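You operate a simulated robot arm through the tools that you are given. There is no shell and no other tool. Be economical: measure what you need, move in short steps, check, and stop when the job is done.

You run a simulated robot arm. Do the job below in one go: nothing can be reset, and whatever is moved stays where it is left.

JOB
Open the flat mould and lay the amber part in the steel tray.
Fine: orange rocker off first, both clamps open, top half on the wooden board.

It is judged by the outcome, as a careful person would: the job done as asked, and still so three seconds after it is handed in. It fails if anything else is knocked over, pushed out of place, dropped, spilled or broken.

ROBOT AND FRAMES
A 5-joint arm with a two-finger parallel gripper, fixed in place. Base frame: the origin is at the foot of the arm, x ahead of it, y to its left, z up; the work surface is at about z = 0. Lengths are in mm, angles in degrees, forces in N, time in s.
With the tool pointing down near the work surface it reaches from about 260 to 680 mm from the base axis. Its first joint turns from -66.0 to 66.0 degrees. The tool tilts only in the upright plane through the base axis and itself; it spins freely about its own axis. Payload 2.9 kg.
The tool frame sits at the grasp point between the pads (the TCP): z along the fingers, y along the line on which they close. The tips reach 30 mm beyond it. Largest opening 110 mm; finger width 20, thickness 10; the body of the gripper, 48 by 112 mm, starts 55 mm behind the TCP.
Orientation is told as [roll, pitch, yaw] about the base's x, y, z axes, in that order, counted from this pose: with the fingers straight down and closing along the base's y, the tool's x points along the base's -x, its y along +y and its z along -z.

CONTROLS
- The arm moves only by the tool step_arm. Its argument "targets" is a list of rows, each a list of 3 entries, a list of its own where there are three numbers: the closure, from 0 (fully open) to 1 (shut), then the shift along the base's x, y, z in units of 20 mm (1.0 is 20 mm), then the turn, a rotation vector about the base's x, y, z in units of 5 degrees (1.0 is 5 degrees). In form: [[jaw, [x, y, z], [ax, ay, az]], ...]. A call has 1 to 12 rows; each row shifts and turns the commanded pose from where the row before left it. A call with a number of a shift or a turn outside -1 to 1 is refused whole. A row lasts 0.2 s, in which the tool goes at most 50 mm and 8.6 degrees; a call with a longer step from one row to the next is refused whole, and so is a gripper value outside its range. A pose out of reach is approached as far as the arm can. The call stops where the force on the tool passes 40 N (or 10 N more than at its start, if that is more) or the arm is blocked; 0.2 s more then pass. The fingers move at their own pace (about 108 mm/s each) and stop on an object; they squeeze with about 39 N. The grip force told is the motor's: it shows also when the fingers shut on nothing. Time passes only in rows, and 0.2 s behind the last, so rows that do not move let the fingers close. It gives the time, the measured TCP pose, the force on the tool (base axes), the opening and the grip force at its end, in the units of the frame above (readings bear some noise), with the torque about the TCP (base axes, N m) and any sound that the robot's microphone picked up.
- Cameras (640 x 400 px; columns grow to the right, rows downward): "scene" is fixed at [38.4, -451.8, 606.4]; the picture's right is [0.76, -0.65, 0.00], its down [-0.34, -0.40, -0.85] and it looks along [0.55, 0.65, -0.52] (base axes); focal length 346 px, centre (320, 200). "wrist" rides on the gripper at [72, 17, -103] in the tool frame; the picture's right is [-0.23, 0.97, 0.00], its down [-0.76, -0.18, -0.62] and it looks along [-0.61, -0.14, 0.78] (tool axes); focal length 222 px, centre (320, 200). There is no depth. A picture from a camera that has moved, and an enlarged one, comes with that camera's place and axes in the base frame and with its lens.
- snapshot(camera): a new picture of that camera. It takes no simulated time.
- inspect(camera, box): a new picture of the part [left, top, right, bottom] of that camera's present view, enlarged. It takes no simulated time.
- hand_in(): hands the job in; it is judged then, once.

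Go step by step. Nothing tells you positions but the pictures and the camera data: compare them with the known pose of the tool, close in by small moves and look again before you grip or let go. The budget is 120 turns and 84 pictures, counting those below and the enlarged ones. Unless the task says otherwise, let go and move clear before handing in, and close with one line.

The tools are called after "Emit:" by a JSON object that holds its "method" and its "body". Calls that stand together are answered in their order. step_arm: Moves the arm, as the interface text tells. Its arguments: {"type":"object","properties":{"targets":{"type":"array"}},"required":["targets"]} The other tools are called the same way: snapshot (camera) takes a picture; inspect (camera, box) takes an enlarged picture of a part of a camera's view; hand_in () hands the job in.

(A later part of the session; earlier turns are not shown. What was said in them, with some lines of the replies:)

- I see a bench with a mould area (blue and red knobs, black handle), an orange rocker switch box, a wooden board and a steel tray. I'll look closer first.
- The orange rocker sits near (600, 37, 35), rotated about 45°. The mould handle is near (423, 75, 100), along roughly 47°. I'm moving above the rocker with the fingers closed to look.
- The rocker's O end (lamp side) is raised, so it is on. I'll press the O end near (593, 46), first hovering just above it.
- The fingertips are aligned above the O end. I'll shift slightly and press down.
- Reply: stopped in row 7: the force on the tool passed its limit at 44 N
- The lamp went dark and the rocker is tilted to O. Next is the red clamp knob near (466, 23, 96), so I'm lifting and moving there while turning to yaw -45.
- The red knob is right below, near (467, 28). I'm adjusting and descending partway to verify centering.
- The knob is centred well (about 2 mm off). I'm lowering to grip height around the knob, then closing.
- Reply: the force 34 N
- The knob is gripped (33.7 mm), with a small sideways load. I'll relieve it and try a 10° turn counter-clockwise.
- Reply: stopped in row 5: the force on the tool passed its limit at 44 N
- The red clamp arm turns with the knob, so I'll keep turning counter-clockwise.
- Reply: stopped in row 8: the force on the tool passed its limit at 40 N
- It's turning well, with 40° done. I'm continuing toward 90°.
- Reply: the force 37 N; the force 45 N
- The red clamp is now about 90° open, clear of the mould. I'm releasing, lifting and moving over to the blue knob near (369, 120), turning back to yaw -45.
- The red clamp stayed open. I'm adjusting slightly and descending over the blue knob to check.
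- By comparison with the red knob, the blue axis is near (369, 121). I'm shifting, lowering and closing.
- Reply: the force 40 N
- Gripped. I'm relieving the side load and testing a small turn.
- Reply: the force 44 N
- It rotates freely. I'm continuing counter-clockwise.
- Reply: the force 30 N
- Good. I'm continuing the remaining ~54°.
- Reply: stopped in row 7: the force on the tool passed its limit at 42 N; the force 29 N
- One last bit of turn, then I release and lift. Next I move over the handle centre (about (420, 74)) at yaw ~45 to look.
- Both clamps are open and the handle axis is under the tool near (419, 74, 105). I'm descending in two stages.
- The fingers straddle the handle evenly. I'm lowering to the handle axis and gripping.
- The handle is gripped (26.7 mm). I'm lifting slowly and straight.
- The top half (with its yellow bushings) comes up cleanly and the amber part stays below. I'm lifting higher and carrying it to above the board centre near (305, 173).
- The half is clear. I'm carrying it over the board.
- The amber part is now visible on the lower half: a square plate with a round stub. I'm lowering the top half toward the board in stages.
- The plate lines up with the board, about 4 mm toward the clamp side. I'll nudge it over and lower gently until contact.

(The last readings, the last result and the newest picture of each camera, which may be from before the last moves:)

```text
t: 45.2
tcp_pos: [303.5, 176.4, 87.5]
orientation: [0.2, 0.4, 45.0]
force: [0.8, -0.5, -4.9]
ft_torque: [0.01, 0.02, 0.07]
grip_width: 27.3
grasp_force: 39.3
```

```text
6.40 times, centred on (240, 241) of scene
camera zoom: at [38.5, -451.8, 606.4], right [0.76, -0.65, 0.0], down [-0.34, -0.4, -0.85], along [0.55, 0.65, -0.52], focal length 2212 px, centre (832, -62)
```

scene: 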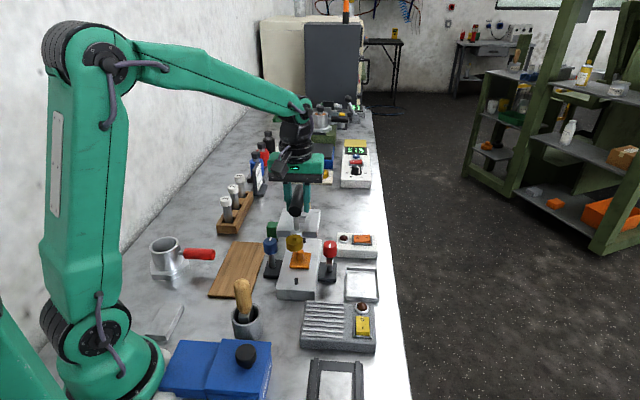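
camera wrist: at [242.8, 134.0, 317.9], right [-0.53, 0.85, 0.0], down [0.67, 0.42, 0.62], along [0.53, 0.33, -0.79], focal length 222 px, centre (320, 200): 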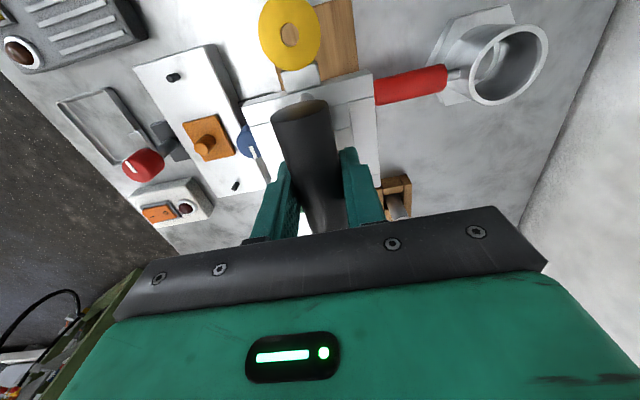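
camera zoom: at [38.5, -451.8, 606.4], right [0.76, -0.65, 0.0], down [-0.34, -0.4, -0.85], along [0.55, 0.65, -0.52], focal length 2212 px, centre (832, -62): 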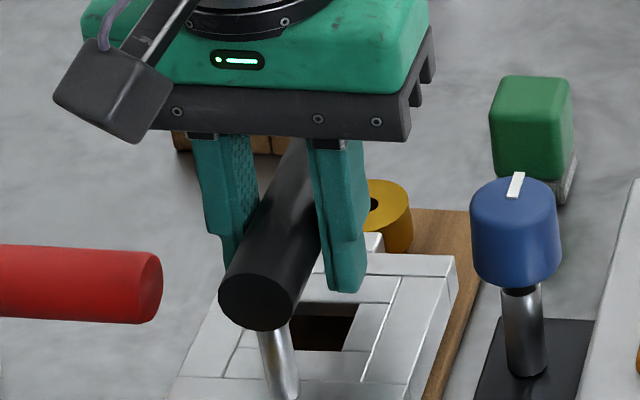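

Emit:
{"method": "step_arm", "body": {"targets": [[1, [0, 0, -0.1], [0, 0, 0]], [1, [0, 0, -0.1], [0, 0, 0]], [1, [0, 0, -0.1], [0, 0, 0]], [1, [0, 0, -0.05], [0, 0, 0]], [1, [0, 0, 0], [0, 0, 0]]]}}

Emit:
{"method": "inspect", "body": {"camera": "scene", "box": [190, 225, 290, 297]}}

```text
t: 46.4
tcp_pos: [305.1, 176.5, 81.5]
orientation: [0.2, 0.3, 45.0]
force: [1.5, -0.5, -0.6]
ft_torque: [0.2, 0.02, 0.04]
grip_width: 27.1
grasp_force: 39.2
```

```text
5.56 times, centred on (240, 261) of scene
camera zoom: at [38.4, -451.9, 606.4], right [0.76, -0.65, 0.0], down [-0.34, -0.4, -0.85], along [0.55, 0.65, -0.52], focal length 1920 px, centre (764, -139)
```

zoom: 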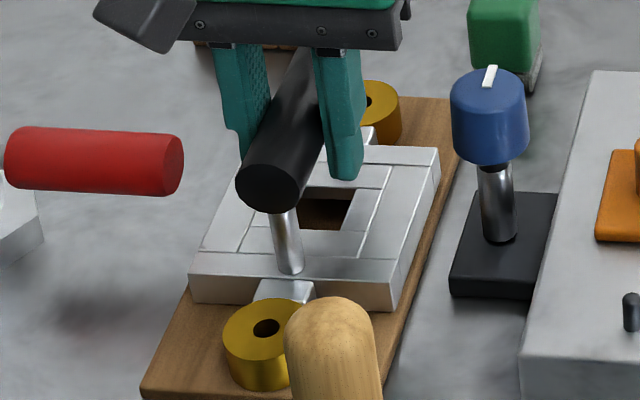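

Weight is coming off, which suggests contact. I'll go down slightly more to confirm.

Emit:
{"method": "step_arm", "body": {"targets": [[1, [0, 0, -0.04], [0, 0, 0]], [1, [0, 0, -0.04], [0, 0, 0]], [1, [0, 0, 0], [0, 0, 0]]]}}

```text
t: 47.2
tcp_pos: [304.0, 176.5, 79.8]
orientation: [0.0, 0.2, 45.1]
force: [-1.2, -2.4, 17.6]
ft_torque: [-0.11, 0.05, -0.38]
grip_width: 27.0
grasp_force: 39.4
```

It is resting on the board. I'm releasing and lifting clear, then moving back over the amber part near (418, 77).

Emit:
{"method": "step_arm", "body": {"targets": [[0.8, [0, 0, 0.04], [0, 0, 0]], [0.6, [0, 0, 0], [0, 0, 0]], [0.5, [0, 0, 0], [0, 0, 0]], [0.5, [0, 0, 0.4], [0, 0, 0]], [0.5, [0, 0, 0.8], [0, 0, 0]], [0.5, [0, 0, 1], [0, 0, 0]], [0.5, [0, 0, 1], [0, 0, 0]], [0.5, [0, 0, 1], [0, 0, 0]], [0.5, [0, 0, 1], [0, 0, 0]]]}}

Emit:
{"method": "step_arm", "body": {"targets": [[0.5, [0.8, -0.7, 0], [0, 0, 0]], [0.5, [0.8, -0.7, 0], [0, 0, 0]], [0.5, [0.8, -0.7, 0], [0, 0, 0]], [0.5, [0.8, -0.7, 0], [0, 0, 0]], [0.5, [0.8, -0.7, 0], [0, 0, 0]], [0.5, [0.8, -0.7, 0], [0, 0, 0]], [0.5, [0.9, -0.8, 0], [0, 0, 0]], [0.5, [0, 0, 0], [0, 0, 0]]]}}

Emit:
{"method": "inspect", "body": {"camera": "scene", "box": [190, 190, 390, 315]}}

Emit:
{"method": "snapshot", "body": {"camera": "wrist"}}

```text
t: 49.2
tcp_pos: [302.5, 175.4, 185.5]
orientation: [0.1, 0.4, 45.0]
force: [-0.6, 0.2, -0.8]
ft_torque: [-0.01, 0.04, 0.0]
grip_width: 55.0
grasp_force: 0.0
```

```text
t: 51.0
tcp_pos: [418.7, 75.5, 184.9]
orientation: [0.2, 0.2, 45.0]
force: [0.7, -0.5, -0.7]
ft_torque: [-0.01, -0.01, -0.04]
grip_width: 54.7
grasp_force: 0.1
```

```text
3.20 times, centred on (290, 252) of scene
camera zoom: at [38.4, -451.9, 606.4], right [0.76, -0.65, 0.0], down [-0.34, -0.4, -0.85], along [0.55, 0.65, -0.52], focal length 1106 px, centre (416, 32)
```

zoom: 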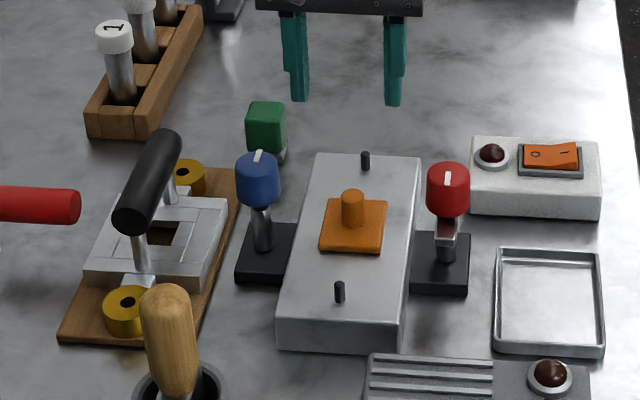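

```text
42 pictures are left
camera wrist: at [356.8, 35.9, 287.6], right [-0.53, 0.85, 0.0], down [0.67, 0.41, 0.62], along [0.53, 0.33, -0.79], focal length 222 px, centre (320, 200)
```

wrist: 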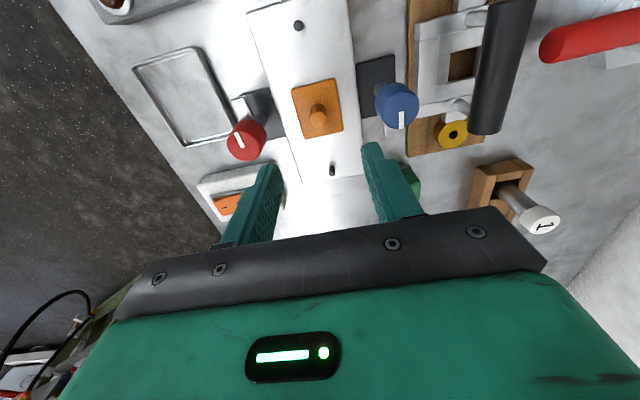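

The top half sits on the board. I'm descending over the amber stub for a closer look.

Emit:
{"method": "step_arm", "body": {"targets": [[0.6, [0, 0, -0.9], [0, 0, 0]], [0.6, [0, 0, -0.9], [0, 0, 0]], [0.6, [0, 0, -0.9], [0, 0, 0]], [0.6, [0, 0, -0.8], [0, 0, 0]], [0.6, [0, 0, 0], [0, 0, 0]]]}}

Emit:
{"method": "inspect", "body": {"camera": "scene", "box": [260, 210, 350, 266]}}

Emit:
{"method": "inspect", "body": {"camera": "wrist", "box": [220, 50, 420, 200]}}

```text
t: 52.2
tcp_pos: [418.9, 75.2, 114.5]
orientation: [0.2, 0.2, 45.0]
force: [-0.6, -0.3, 0.6]
ft_torque: [0.02, 0.01, -0.02]
grip_width: 43.6
grasp_force: 0.0
```

```text
7.11 times, centred on (305, 238) of scene
camera zoom: at [38.5, -451.8, 606.4], right [0.76, -0.65, 0.0], down [-0.34, -0.4, -0.85], along [0.55, 0.65, -0.52], focal length 2458 px, centre (427, -70)
```

zoom: 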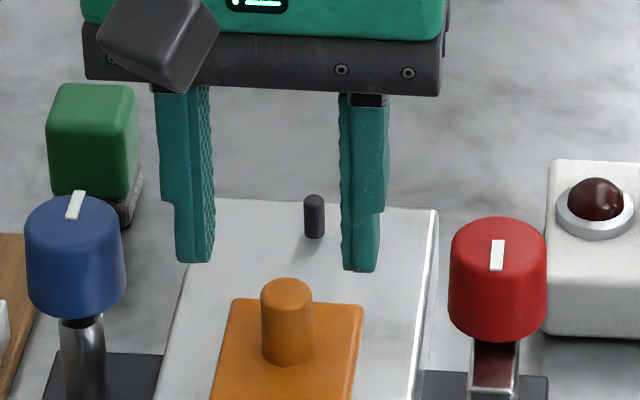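

```text
2.67 times, centred on (320, 125) of wrist
camera zoom: at [355.5, 35.1, 216.7], right [-0.53, 0.85, 0.0], down [0.67, 0.41, 0.62], along [0.53, 0.33, -0.78], focal length 592 px, centre (320, 400)
```

zoom: 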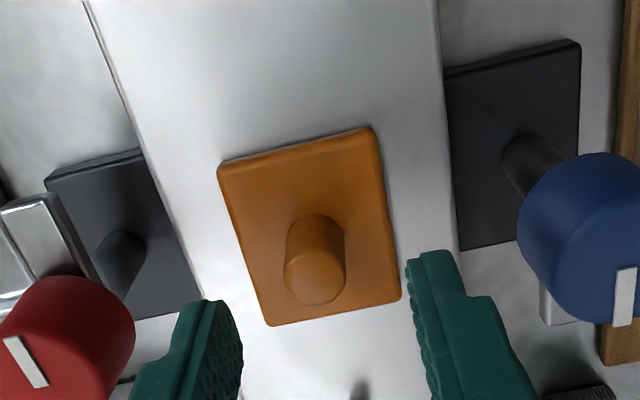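

The stub top is around z 67 and the plate top around 44, and the tool is centred within ~2 mm. I'm lowering so the tips stop at about z 50, then gripping the stub.

Emit:
{"method": "step_arm", "body": {"targets": [[0.6, [0.07, -0.02, -0.5], [0, 0, 0]], [0.6, [0, 0, -0.5], [0, 0, 0]], [0.6, [0, 0, -0.4], [0, 0, 0]], [0.6, [0, 0, -0.3], [0, 0, 0]], [0.6, [0, 0, 0], [0, 0, 0]]]}}

Emit:
{"method": "inspect", "body": {"camera": "scene", "box": [260, 225, 350, 281]}}

Emit:
{"method": "inspect", "body": {"camera": "wrist", "box": [220, 50, 420, 200]}}

```text
t: 53.4
tcp_pos: [418.7, 75.7, 79.9]
orientation: [0.3, 0.2, 45.1]
force: [0.6, -0.9, 0.6]
ft_torque: [-0.02, 0.0, 0.01]
grip_width: 44.0
grasp_force: 0.1
```

```text
7.11 times, centred on (305, 253) of scene
camera zoom: at [38.5, -451.8, 606.4], right [0.76, -0.65, 0.0], down [-0.34, -0.4, -0.85], along [0.55, 0.65, -0.52], focal length 2458 px, centre (427, -177)
```

zoom: 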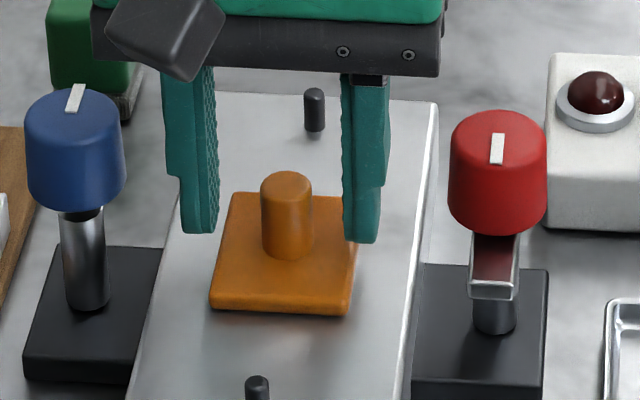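

```text
2.67 times, centred on (320, 125) of wrist
camera zoom: at [355.9, 35.8, 182.2], right [-0.53, 0.85, 0.0], down [0.67, 0.41, 0.62], along [0.53, 0.33, -0.78], focal length 592 px, centre (320, 400)
```

zoom: 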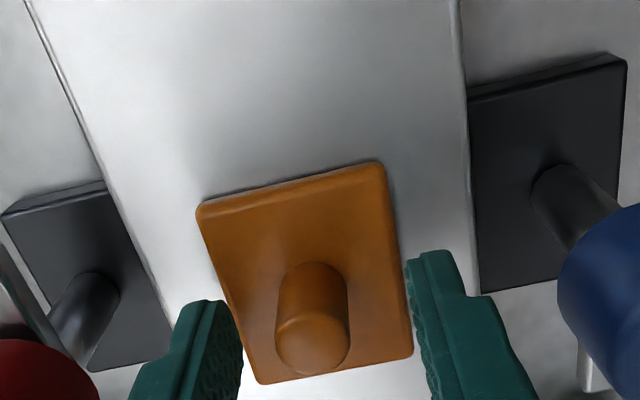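

Nicely aligned. I'm making a 2 mm sideways correction and closing on the stub.

Emit:
{"method": "step_arm", "body": {"targets": [[0.6, [0.08, -0.08, 0], [0, 0, 0]], [0.6, [0, 0, 0], [0, 0, 0]], [0.75, [0, 0, 0], [0, 0, 0]], [1, [0, 0, 0], [0, 0, 0]], [1, [0, 0, 0], [0, 0, 0]], [1, [0, 0, 0], [0, 0, 0]]]}}

Emit:
{"method": "inspect", "body": {"camera": "scene", "box": [260, 225, 350, 281]}}

```text
t: 54.8
tcp_pos: [420.8, 74.0, 78.9]
orientation: [0.1, 0.2, 45.0]
force: [-0.6, -0.2, -0.7]
ft_torque: [-0.01, 0.01, 0.02]
grip_width: 15.9
grasp_force: 38.9
```

```text
7.11 times, centred on (305, 253) of scene
camera zoom: at [38.5, -451.8, 606.4], right [0.76, -0.65, 0.0], down [-0.34, -0.4, -0.85], along [0.55, 0.65, -0.52], focal length 2458 px, centre (427, -177)
```

zoom: 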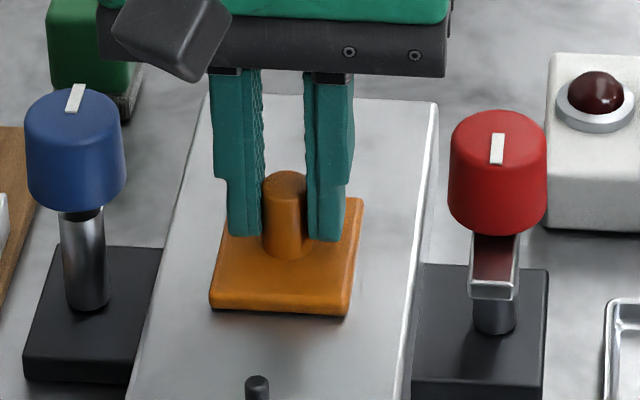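

The stub is gripped (15.9 mm). I'm lifting slowly, then higher.

Emit:
{"method": "step_arm", "body": {"targets": [[1, [0, 0, 0.2], [0, 0, 0]], [1, [0, 0, 0.3], [0, 0, 0]], [1, [0, 0, 0.6], [0, 0, 0]], [1, [0, 0, 0.8], [0, 0, 0]], [1, [0, 0, 0.8], [0, 0, 0]], [1, [0, 0, 0.9], [0, 0, 0]], [1, [0, 0, 0.9], [0, 0, 0]], [1, [0, 0, 0.9], [0, 0, 0]], [1, [0, 0, 0], [0, 0, 0]]]}}

Emit:
{"method": "snapshot", "body": {"camera": "scene"}}

Emit:
{"method": "snapshot", "body": {"camera": "wrist"}}

```text
t: 56.8
tcp_pos: [422.5, 73.7, 190.7]
orientation: [0.2, 0.1, 45.0]
force: [-0.2, 0.5, -0.1]
ft_torque: [-0.03, -0.04, 0.0]
grip_width: 15.9
grasp_force: 38.5
```

```text
36 pictures are left
```

scene: 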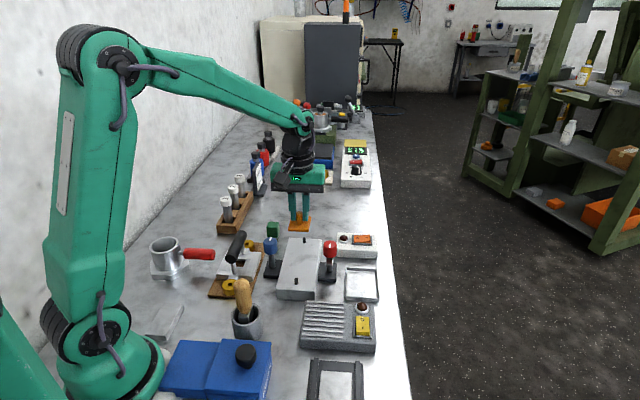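

```text
35 pictures are left
camera wrist: at [358.8, 33.5, 292.6], right [-0.53, 0.85, 0.0], down [0.67, 0.41, 0.62], along [0.53, 0.33, -0.79], focal length 222 px, centre (320, 200)
```

wrist: 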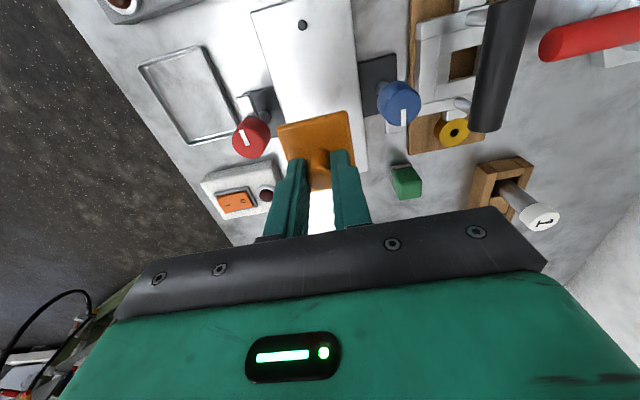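

The part is held and the lower half is empty. I'm moving over the tray centre near (498, -56).

Emit:
{"method": "step_arm", "body": {"targets": [[1, [0.475, -0.81, 0], [0, 0, 0]], [1, [0.475, -0.81, 0], [0, 0, 0]], [1, [0.475, -0.81, 0], [0, 0, 0]], [1, [0.475, -0.81, 0], [0, 0, 0]], [1, [0.475, -0.81, 0], [0, 0, 0]], [1, [0.475, -0.81, 0], [0, 0, 0]], [1, [0.475, -0.81, 0], [0, 0, 0]], [1, [0.475, -0.81, 0], [0, 0, 0]], [1, [0, 0, -0.8], [0, 0, 0]], [1, [0, 0, -0.9], [0, 0, 0]], [1, [0, 0, -0.9], [0, 0, 0]], [1, [0, 0, 0], [0, 0, 0]]]}}

Emit:
{"method": "inspect", "body": {"camera": "scene", "box": [300, 225, 412, 295]}}

Emit:
{"method": "inspect", "body": {"camera": "wrist", "box": [200, 0, 440, 200]}}

```text
t: 59.4
tcp_pos: [497.6, -56.3, 136.9]
orientation: [0.2, 0.1, 45.0]
force: [-0.4, 0.3, -1.1]
ft_torque: [-0.01, 0.03, 0.03]
grip_width: 15.7
grasp_force: 39.0
```

```text
5.71 times, centred on (356, 260) of scene
camera zoom: at [38.5, -451.8, 606.4], right [0.76, -0.65, 0.0], down [-0.34, -0.4, -0.85], along [0.55, 0.65, -0.52], focal length 1975 px, centre (114, -143)
```

zoom: 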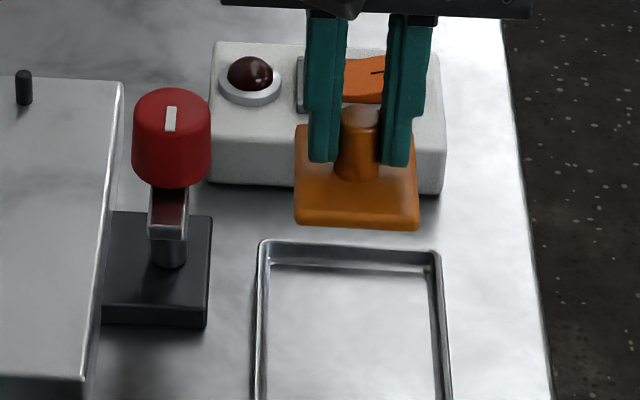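

```text
2.00 times, centred on (320, 100) of wrist
camera zoom: at [433.6, -96.5, 239.3], right [-0.53, 0.85, 0.0], down [0.67, 0.41, 0.62], along [0.53, 0.33, -0.78], focal length 444 px, centre (320, 400)
```

zoom: 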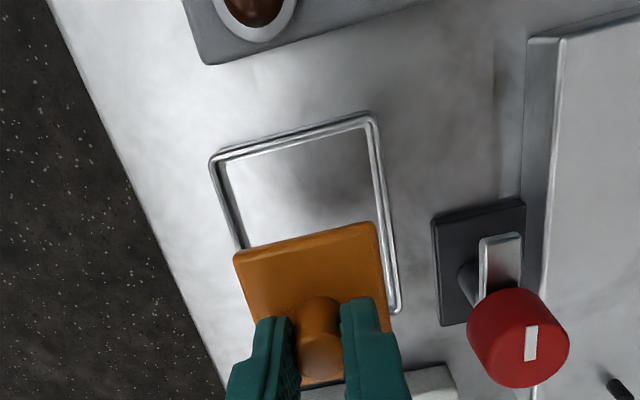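

The tray is roughly centred under the part. I'm shifting 2 mm and lowering close to the tray floor.

Emit:
{"method": "step_arm", "body": {"targets": [[1, [0.12, -0.03, -0.8], [0, 0, 0]], [1, [0, 0, -0.8], [0, 0, 0]], [1, [0, 0, -0.8], [0, 0, 0]], [1, [0, 0, -0.7], [0, 0, 0]], [1, [0, 0, -0.5], [0, 0, 0]], [1, [0, 0, -0.4], [0, 0, 0]], [1, [0, 0, 0], [0, 0, 0]]]}}

Emit:
{"method": "inspect", "body": {"camera": "scene", "box": [310, 245, 406, 305]}}

Emit:
{"method": "inspect", "body": {"camera": "wrist", "box": [200, 0, 440, 200]}}

```text
t: 61.0
tcp_pos: [500.1, -56.9, 57.5]
orientation: [0.2, 0.1, 44.9]
force: [0.5, -0.1, 0.3]
ft_torque: [0.01, 0.03, 0.01]
grip_width: 15.7
grasp_force: 38.7
```

```text
6.67 times, centred on (358, 275) of scene
camera zoom: at [38.5, -451.8, 606.4], right [0.76, -0.65, 0.0], down [-0.34, -0.4, -0.85], along [0.55, 0.65, -0.52], focal length 2304 px, centre (67, -300)
```

zoom: 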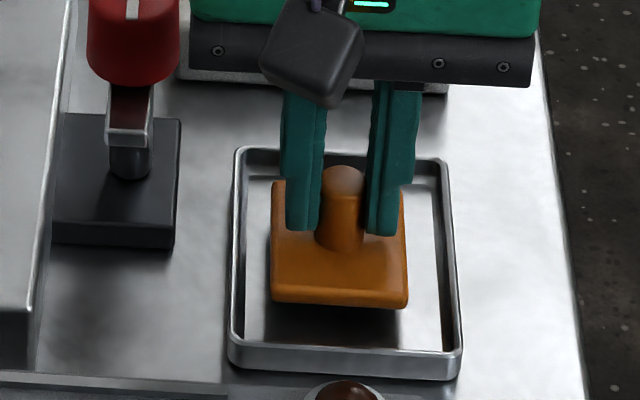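

```text
2.00 times, centred on (320, 100) of wrist
camera zoom: at [435.6, -96.7, 159.2], right [-0.53, 0.85, 0.0], down [0.67, 0.41, 0.62], along [0.53, 0.33, -0.78], focal length 444 px, centre (320, 400)
```

zoom: 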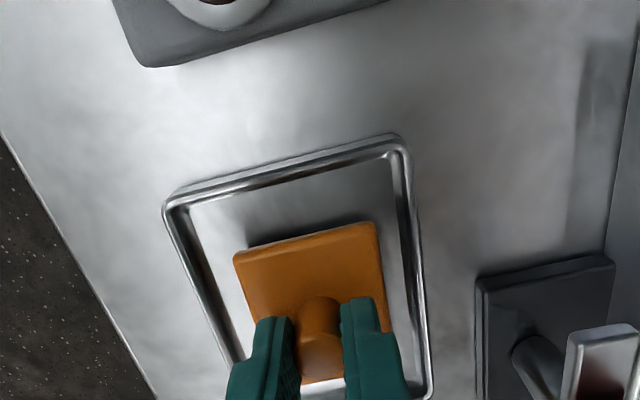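

The part is well inside the tray walls. I'm lowering gently to the floor.

Emit:
{"method": "step_arm", "body": {"targets": [[1, [0, 0, -0.3], [0, 0, 0]], [1, [0, 0, -0.2], [0, 0, 0]], [1, [0, 0, -0.1], [0, 0, 0]], [1, [0, 0, -0.1], [0, 0, 0]], [1, [0, 0, 0], [0, 0, 0]]]}}

Emit:
{"method": "inspect", "body": {"camera": "scene", "box": [310, 245, 406, 305]}}

```text
t: 62.2
tcp_pos: [500.5, -56.8, 44.4]
orientation: [-0.1, -0.1, 45.1]
force: [-6.1, 2.0, 34.2]
ft_torque: [0.08, 0.21, -0.01]
grip_width: 15.8
grasp_force: 39.4
```

```text
6.67 times, centred on (358, 275) of scene
camera zoom: at [38.2, -451.8, 606.4], right [0.76, -0.65, 0.0], down [-0.34, -0.4, -0.85], along [0.55, 0.65, -0.52], focal length 2304 px, centre (67, -300)
```

zoom: 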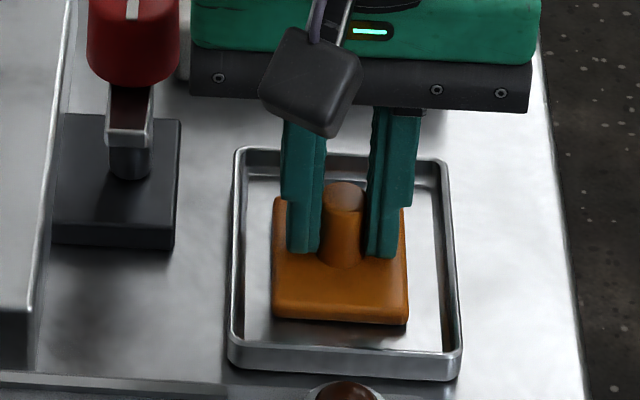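

The part is on the tray floor. I'm relieving the press, opening the fingers slightly and lifting clear.

Emit:
{"method": "step_arm", "body": {"targets": [[1, [0, 0, 0.06], [0, 0, 0]], [0.8, [0, 0, 0], [0, 0, 0]], [0.7, [0, 0, 0], [0, 0, 0]], [0.7, [0, 0, 0], [0, 0, 0]], [0.7, [0, 0, 0.4], [0, 0, 0]], [0.7, [0, 0, 0.8], [0, 0, 0]], [0.7, [0, 0, 1], [0, 0, 0]], [0.7, [0, 0, 1], [0, 0, 0]], [0.7, [0, 0, 1], [0, 0, 0]], [0.7, [0, 0, 1], [0, 0, 0]], [0.7, [0, 0, 1], [0, 0, 0]], [0.7, [0, 0, 1], [0, 0, 0]]]}}

Emit:
{"method": "inspect", "body": {"camera": "scene", "box": [190, 190, 406, 325]}}

Emit:
{"method": "snapshot", "body": {"camera": "scene"}}

```text
t: 64.8
tcp_pos: [497.4, -56.2, 188.0]
orientation: [0.3, 0.2, 45.1]
force: [0.3, 0.2, 1.1]
ft_torque: [0.03, -0.02, 0.0]
grip_width: 32.8
grasp_force: 0.0
```

```text
2.96 times, centred on (298, 258) of scene
camera zoom: at [38.5, -451.8, 606.4], right [0.76, -0.65, 0.0], down [-0.34, -0.4, -0.85], along [0.55, 0.65, -0.52], focal length 1024 px, centre (385, 30)
```

zoom: 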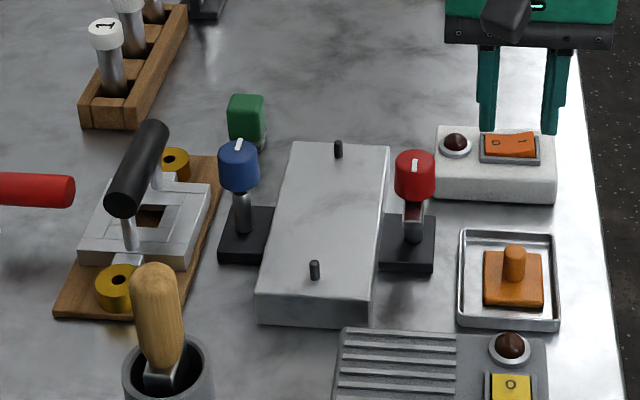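

```text
28 pictures are left
```

scene: 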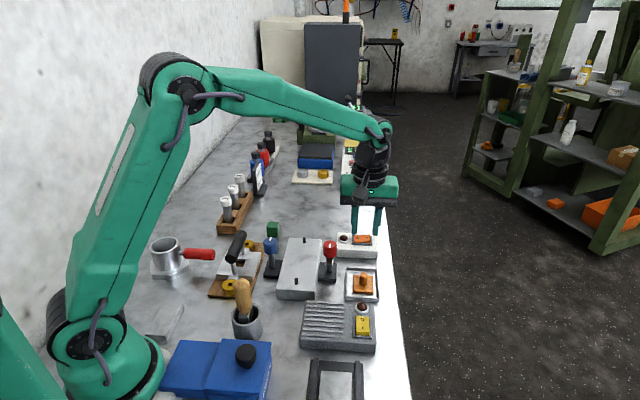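

Everything looks as asked. The rocker is off and its lamp dark, both clamps are open, the top half is on the board, the amber part is flat in the tray, and the gripper is clear. I'm handing in.

Emit:
{"method": "hand_in", "body": {}}

```text
The job is handed in.
```

The job is handed in: orange rocker off first, both clamps open, top half on the wooden board, amber part in the steel tray. The lower half moved about 2 mm when I gripped the handle.
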